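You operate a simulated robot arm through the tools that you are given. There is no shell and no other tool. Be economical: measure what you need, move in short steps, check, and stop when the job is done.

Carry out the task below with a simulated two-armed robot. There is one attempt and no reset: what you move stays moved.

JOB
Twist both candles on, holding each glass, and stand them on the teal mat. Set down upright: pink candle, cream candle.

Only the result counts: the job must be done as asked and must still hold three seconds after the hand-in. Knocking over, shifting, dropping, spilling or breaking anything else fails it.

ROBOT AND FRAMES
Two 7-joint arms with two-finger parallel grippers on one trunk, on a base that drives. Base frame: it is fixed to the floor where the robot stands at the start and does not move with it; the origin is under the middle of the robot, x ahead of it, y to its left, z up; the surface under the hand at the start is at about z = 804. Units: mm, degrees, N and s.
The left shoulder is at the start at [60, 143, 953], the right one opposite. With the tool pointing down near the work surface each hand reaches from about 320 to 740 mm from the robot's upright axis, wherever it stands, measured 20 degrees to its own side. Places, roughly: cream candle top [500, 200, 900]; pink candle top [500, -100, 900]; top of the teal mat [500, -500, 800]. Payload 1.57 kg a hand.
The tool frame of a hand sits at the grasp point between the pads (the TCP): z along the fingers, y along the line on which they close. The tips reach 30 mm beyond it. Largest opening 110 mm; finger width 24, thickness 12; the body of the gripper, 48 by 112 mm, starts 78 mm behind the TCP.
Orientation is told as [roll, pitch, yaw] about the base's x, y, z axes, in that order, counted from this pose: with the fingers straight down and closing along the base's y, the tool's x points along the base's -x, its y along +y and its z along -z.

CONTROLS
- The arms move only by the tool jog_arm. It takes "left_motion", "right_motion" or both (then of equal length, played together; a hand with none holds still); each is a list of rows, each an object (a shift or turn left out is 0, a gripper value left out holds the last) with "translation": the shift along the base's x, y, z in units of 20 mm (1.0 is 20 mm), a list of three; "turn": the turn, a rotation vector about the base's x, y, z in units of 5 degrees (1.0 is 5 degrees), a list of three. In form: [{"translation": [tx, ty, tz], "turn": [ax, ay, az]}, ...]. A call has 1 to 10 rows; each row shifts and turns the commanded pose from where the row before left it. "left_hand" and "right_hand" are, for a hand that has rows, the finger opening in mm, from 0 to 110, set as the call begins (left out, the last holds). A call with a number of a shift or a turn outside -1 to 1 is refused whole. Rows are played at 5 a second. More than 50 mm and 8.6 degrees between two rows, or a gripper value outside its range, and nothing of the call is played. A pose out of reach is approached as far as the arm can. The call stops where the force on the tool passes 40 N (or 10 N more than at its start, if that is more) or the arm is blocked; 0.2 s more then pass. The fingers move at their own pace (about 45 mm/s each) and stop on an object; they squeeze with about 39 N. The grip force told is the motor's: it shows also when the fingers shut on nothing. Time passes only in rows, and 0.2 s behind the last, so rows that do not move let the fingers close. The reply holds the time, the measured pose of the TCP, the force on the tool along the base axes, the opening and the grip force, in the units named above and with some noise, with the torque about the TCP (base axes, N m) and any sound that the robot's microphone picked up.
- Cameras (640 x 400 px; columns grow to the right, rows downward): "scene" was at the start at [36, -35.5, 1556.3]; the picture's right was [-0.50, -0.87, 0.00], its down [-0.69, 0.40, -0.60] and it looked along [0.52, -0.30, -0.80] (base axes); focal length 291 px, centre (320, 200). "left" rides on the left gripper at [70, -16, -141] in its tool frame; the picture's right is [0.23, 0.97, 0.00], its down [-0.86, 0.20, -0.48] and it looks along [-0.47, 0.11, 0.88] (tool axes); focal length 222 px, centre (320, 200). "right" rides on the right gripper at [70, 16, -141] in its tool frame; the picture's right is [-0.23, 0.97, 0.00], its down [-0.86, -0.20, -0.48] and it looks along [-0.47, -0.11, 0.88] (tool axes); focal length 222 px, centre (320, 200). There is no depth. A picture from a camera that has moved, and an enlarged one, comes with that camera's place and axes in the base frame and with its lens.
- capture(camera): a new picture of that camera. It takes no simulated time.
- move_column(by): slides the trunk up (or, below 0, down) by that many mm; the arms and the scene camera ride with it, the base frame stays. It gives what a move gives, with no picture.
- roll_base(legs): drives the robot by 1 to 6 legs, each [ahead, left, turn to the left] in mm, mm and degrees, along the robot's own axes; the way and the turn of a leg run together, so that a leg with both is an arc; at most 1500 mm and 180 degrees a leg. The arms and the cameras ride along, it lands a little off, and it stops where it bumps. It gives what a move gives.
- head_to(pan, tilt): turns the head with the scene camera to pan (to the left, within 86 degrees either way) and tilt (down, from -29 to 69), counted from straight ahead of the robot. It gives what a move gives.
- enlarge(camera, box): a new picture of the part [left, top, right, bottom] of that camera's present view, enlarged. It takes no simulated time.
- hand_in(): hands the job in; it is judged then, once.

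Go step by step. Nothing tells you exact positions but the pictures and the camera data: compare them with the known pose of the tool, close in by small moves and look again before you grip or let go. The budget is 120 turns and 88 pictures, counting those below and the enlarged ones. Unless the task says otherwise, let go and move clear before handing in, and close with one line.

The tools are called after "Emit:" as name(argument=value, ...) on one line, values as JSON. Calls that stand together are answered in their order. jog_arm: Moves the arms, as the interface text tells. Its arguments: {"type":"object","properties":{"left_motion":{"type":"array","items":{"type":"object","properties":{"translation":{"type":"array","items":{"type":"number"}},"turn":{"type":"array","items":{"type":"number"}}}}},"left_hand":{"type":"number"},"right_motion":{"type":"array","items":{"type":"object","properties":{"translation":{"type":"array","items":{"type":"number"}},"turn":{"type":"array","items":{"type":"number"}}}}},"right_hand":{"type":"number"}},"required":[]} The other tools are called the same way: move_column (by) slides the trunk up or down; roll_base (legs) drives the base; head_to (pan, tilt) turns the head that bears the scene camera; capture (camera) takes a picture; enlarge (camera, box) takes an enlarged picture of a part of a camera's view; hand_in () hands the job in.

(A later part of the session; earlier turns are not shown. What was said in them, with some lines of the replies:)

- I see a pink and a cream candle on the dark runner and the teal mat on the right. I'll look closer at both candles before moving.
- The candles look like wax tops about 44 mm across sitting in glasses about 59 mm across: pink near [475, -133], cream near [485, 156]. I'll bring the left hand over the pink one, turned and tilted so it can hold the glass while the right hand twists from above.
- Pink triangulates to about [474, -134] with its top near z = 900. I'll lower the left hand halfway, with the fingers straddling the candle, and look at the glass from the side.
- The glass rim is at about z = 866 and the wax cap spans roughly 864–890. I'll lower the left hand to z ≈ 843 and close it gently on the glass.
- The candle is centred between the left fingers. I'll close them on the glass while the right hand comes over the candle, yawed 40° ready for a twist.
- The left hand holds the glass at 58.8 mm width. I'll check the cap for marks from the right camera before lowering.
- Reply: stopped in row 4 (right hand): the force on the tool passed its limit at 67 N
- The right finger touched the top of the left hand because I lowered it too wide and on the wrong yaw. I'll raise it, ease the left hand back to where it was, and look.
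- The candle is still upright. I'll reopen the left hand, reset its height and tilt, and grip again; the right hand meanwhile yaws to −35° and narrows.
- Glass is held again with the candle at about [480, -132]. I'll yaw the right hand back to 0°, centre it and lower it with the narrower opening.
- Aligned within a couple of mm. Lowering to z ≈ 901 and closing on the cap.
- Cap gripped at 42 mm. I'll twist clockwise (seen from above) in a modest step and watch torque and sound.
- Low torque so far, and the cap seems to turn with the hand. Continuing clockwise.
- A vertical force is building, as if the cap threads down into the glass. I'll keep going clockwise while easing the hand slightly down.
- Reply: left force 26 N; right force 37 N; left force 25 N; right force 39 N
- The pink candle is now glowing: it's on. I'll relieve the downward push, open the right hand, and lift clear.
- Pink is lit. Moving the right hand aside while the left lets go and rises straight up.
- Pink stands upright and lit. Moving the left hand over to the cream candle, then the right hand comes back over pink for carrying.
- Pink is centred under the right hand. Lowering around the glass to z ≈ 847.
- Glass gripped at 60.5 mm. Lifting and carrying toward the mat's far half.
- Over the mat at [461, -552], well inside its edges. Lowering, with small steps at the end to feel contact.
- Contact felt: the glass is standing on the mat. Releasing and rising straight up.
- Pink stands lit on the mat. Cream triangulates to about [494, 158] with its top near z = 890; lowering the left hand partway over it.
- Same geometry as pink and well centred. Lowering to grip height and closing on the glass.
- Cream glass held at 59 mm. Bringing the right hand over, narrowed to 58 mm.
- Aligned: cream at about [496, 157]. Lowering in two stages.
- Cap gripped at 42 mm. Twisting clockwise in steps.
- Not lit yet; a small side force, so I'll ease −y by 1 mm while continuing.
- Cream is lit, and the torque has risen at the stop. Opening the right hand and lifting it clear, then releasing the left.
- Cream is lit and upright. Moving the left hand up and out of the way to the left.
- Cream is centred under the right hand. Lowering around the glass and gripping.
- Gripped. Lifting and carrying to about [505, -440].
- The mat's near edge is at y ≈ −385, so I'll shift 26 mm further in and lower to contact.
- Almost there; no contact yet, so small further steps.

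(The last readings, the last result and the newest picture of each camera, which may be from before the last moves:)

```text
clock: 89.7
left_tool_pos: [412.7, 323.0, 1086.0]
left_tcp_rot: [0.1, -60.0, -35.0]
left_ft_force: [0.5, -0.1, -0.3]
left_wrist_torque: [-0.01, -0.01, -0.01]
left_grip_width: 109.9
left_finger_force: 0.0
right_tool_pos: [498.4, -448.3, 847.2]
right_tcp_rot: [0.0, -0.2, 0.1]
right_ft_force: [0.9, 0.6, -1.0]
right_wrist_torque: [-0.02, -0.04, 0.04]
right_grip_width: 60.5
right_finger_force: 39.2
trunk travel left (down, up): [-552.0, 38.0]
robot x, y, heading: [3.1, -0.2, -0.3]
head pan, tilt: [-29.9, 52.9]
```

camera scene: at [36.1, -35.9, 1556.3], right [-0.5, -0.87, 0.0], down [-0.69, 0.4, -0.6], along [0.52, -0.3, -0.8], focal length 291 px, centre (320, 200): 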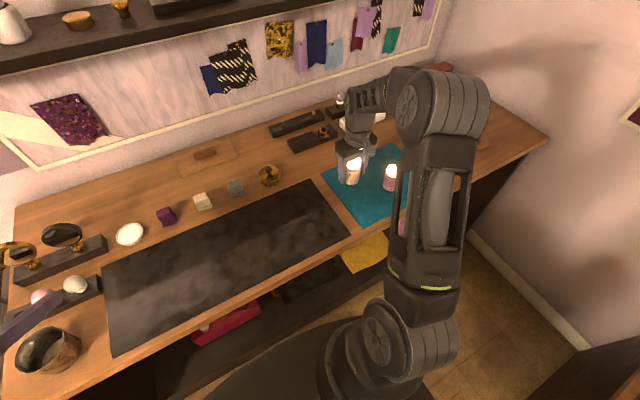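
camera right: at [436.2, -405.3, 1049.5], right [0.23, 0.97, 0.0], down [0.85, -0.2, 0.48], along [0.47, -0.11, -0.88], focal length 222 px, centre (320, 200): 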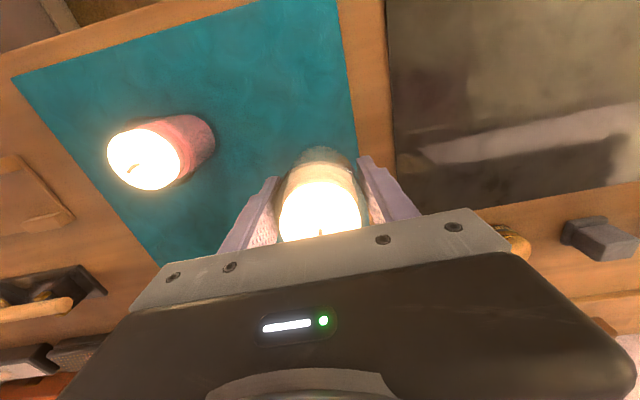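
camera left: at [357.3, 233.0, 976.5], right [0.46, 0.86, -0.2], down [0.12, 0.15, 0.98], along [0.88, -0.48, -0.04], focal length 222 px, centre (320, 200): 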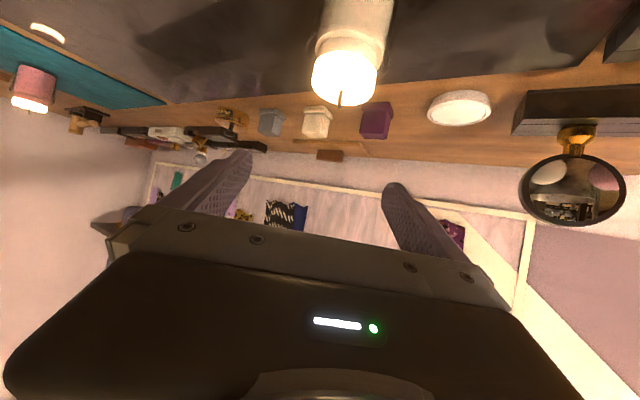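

Emit:
jog_arm(right_motion=[{"translation": [0, 0, -0.05]}, {}])

Emit:
jog_arm(right_motion=[{"translation": [0, 0, -0.05]}, {}])

```text
clock: 90.3
left_tool_pos: [411.5, 323.6, 1087.3]
left_tcp_rot: [0.2, -60.0, -35.1]
left_ft_force: [0.2, -0.9, 0.1]
left_wrist_torque: [0.0, -0.01, 0.02]
left_grip_width: 110.0
left_finger_force: 0.0
right_tool_pos: [497.7, -448.3, 846.6]
right_tcp_rot: [-0.1, -0.4, 0.2]
right_ft_force: [0.2, -1.0, 5.3]
right_wrist_torque: [0.02, 0.19, -0.01]
right_grip_width: 60.5
right_finger_force: 39.4
trunk travel left (down, up): [-552.0, 38.0]
robot x, y, heading: [2.0, -1.8, 0.1]
head pan, tilt: [-29.9, 52.9]
```

```text
clock: 90.9
left_tool_pos: [410.4, 323.4, 1087.4]
left_tcp_rot: [0.2, -60.1, -34.9]
left_ft_force: [-0.1, 0.2, 0.2]
left_wrist_torque: [0.01, 0.02, 0.03]
left_grip_width: 110.2
left_finger_force: 0.1
right_tool_pos: [498.4, -449.0, 846.4]
right_tcp_rot: [-0.2, -0.5, 0.1]
right_ft_force: [-0.4, -1.1, 15.1]
right_wrist_torque: [0.02, 0.32, -0.04]
right_grip_width: 60.5
right_finger_force: 38.5
trunk travel left (down, up): [-552.0, 38.0]
robot x, y, heading: [-2.4, 1.6, 0.1]
head pan, tilt: [-29.9, 52.9]
```

Contact. Releasing to 84 mm only (pink is close by) and rising straight up.

Emit:
jog_arm(right_motion=[{}, {}, {}, {"translation": [0, 0, 0.5]}, {"translation": [0, 0, 1]}, {"translation": [0, 0, 1]}, {"translation": [0, 0, 1]}, {"translation": [0, 0, 1]}, {"translation": [0, 0, 1]}, {"translation": [0, 0, 1]}], right_hand=84)

Emit:
jog_arm(right_motion=[{"translation": [0, 0, 1]}, {"translation": [0, 0, 1]}, {"translation": [-0.3, 1, 0.5]}, {"translation": [-0.3, 1, 0]}, {"translation": [-0.3, 1, 0]}, {"translation": [-0.3, 1, 0]}, {"translation": [-0.3, 1, 0]}, {"translation": [-0.3, 1, 0]}])

Emit:
capture(camera="scene")

Emit:
enlarge(camera="scene", box=[310, 130, 450, 230])

Emit:
capture(camera="right")

```text
clock: 93.1
left_tool_pos: [411.9, 323.2, 1086.7]
left_tcp_rot: [0.0, -60.1, -34.8]
left_ft_force: [-0.3, -0.3, -0.1]
left_wrist_torque: [-0.03, -0.01, -0.02]
left_grip_width: 110.2
left_finger_force: 0.2
right_tool_pos: [498.0, -447.0, 975.3]
right_tcp_rot: [-0.1, -0.3, 0.0]
right_ft_force: [-1.1, 0.8, -0.2]
right_wrist_torque: [-0.01, 0.01, -0.03]
right_grip_width: 84.1
right_finger_force: 0.1
trunk travel left (down, up): [-552.0, 38.0]
robot x, y, heading: [-1.6, -0.1, -0.1]
head pan, tilt: [-29.9, 52.9]
```

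```text
clock: 94.9
left_tool_pos: [412.8, 323.5, 1086.2]
left_tcp_rot: [0.1, -60.0, -34.9]
left_ft_force: [0.8, 0.2, -0.3]
left_wrist_torque: [-0.01, 0.0, 0.0]
left_grip_width: 109.9
left_finger_force: 0.0
right_tool_pos: [462.4, -326.0, 1024.6]
right_tcp_rot: [-0.1, -0.4, 0.1]
right_ft_force: [-0.8, -0.2, 0.4]
right_wrist_torque: [0.01, -0.01, 0.02]
right_grip_width: 84.0
right_finger_force: 0.2
trunk travel left (down, up): [-552.0, 38.0]
robot x, y, heading: [0.2, -3.7, -0.2]
head pan, tilt: [-29.9, 52.9]
```

```text
37 pictures are left
camera scene: at [35.9, -35.2, 1556.3], right [-0.5, -0.87, 0.0], down [-0.69, 0.4, -0.6], along [0.52, -0.3, -0.8], focal length 291 px, centre (320, 200)
```

scene: 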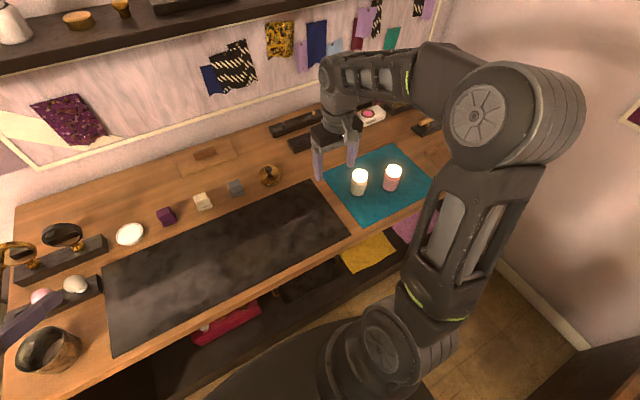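

```text
4.00 times, centred on (380, 180) of scene
camera zoom: at [35.9, -35.2, 1556.3], right [-0.5, -0.87, 0.0], down [-0.69, 0.4, -0.6], along [0.52, -0.3, -0.8], focal length 1165 px, centre (80, 280)
```

zoom: 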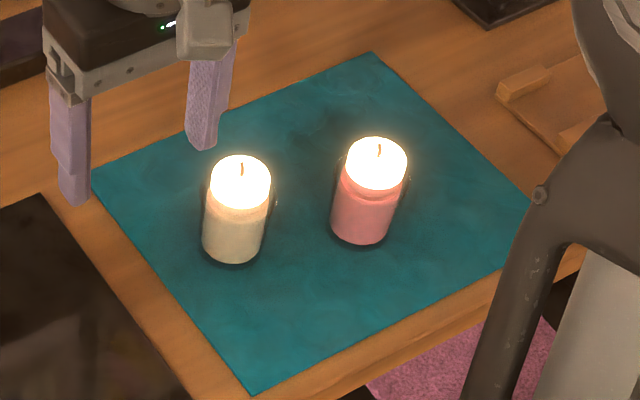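

```text
35 pictures are left
camera right: at [391.6, -309.9, 1166.8], right [0.23, 0.97, 0.0], down [0.85, -0.2, 0.48], along [0.47, -0.11, -0.88], focal length 222 px, centre (320, 200)
```

right: 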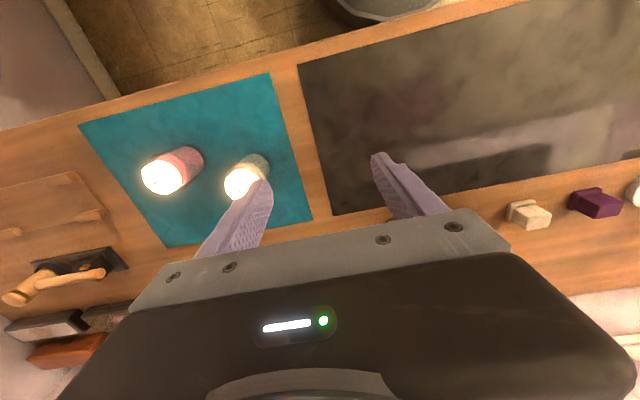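

Both candles are lit and upright on the teal mat, and both hands are clear, so I'm handing in.

Emit:
hand_in()

```text
The job is handed in.
```

The pink and cream candles are both twisted on and glowing, each with its glass held during the twist. Both stand upright on the teal mat; pink was set down first. Early on, the right hand bumped the left while it held the pink glass, which slid a few millimetres but stayed upright; I saw nothing else disturbed.
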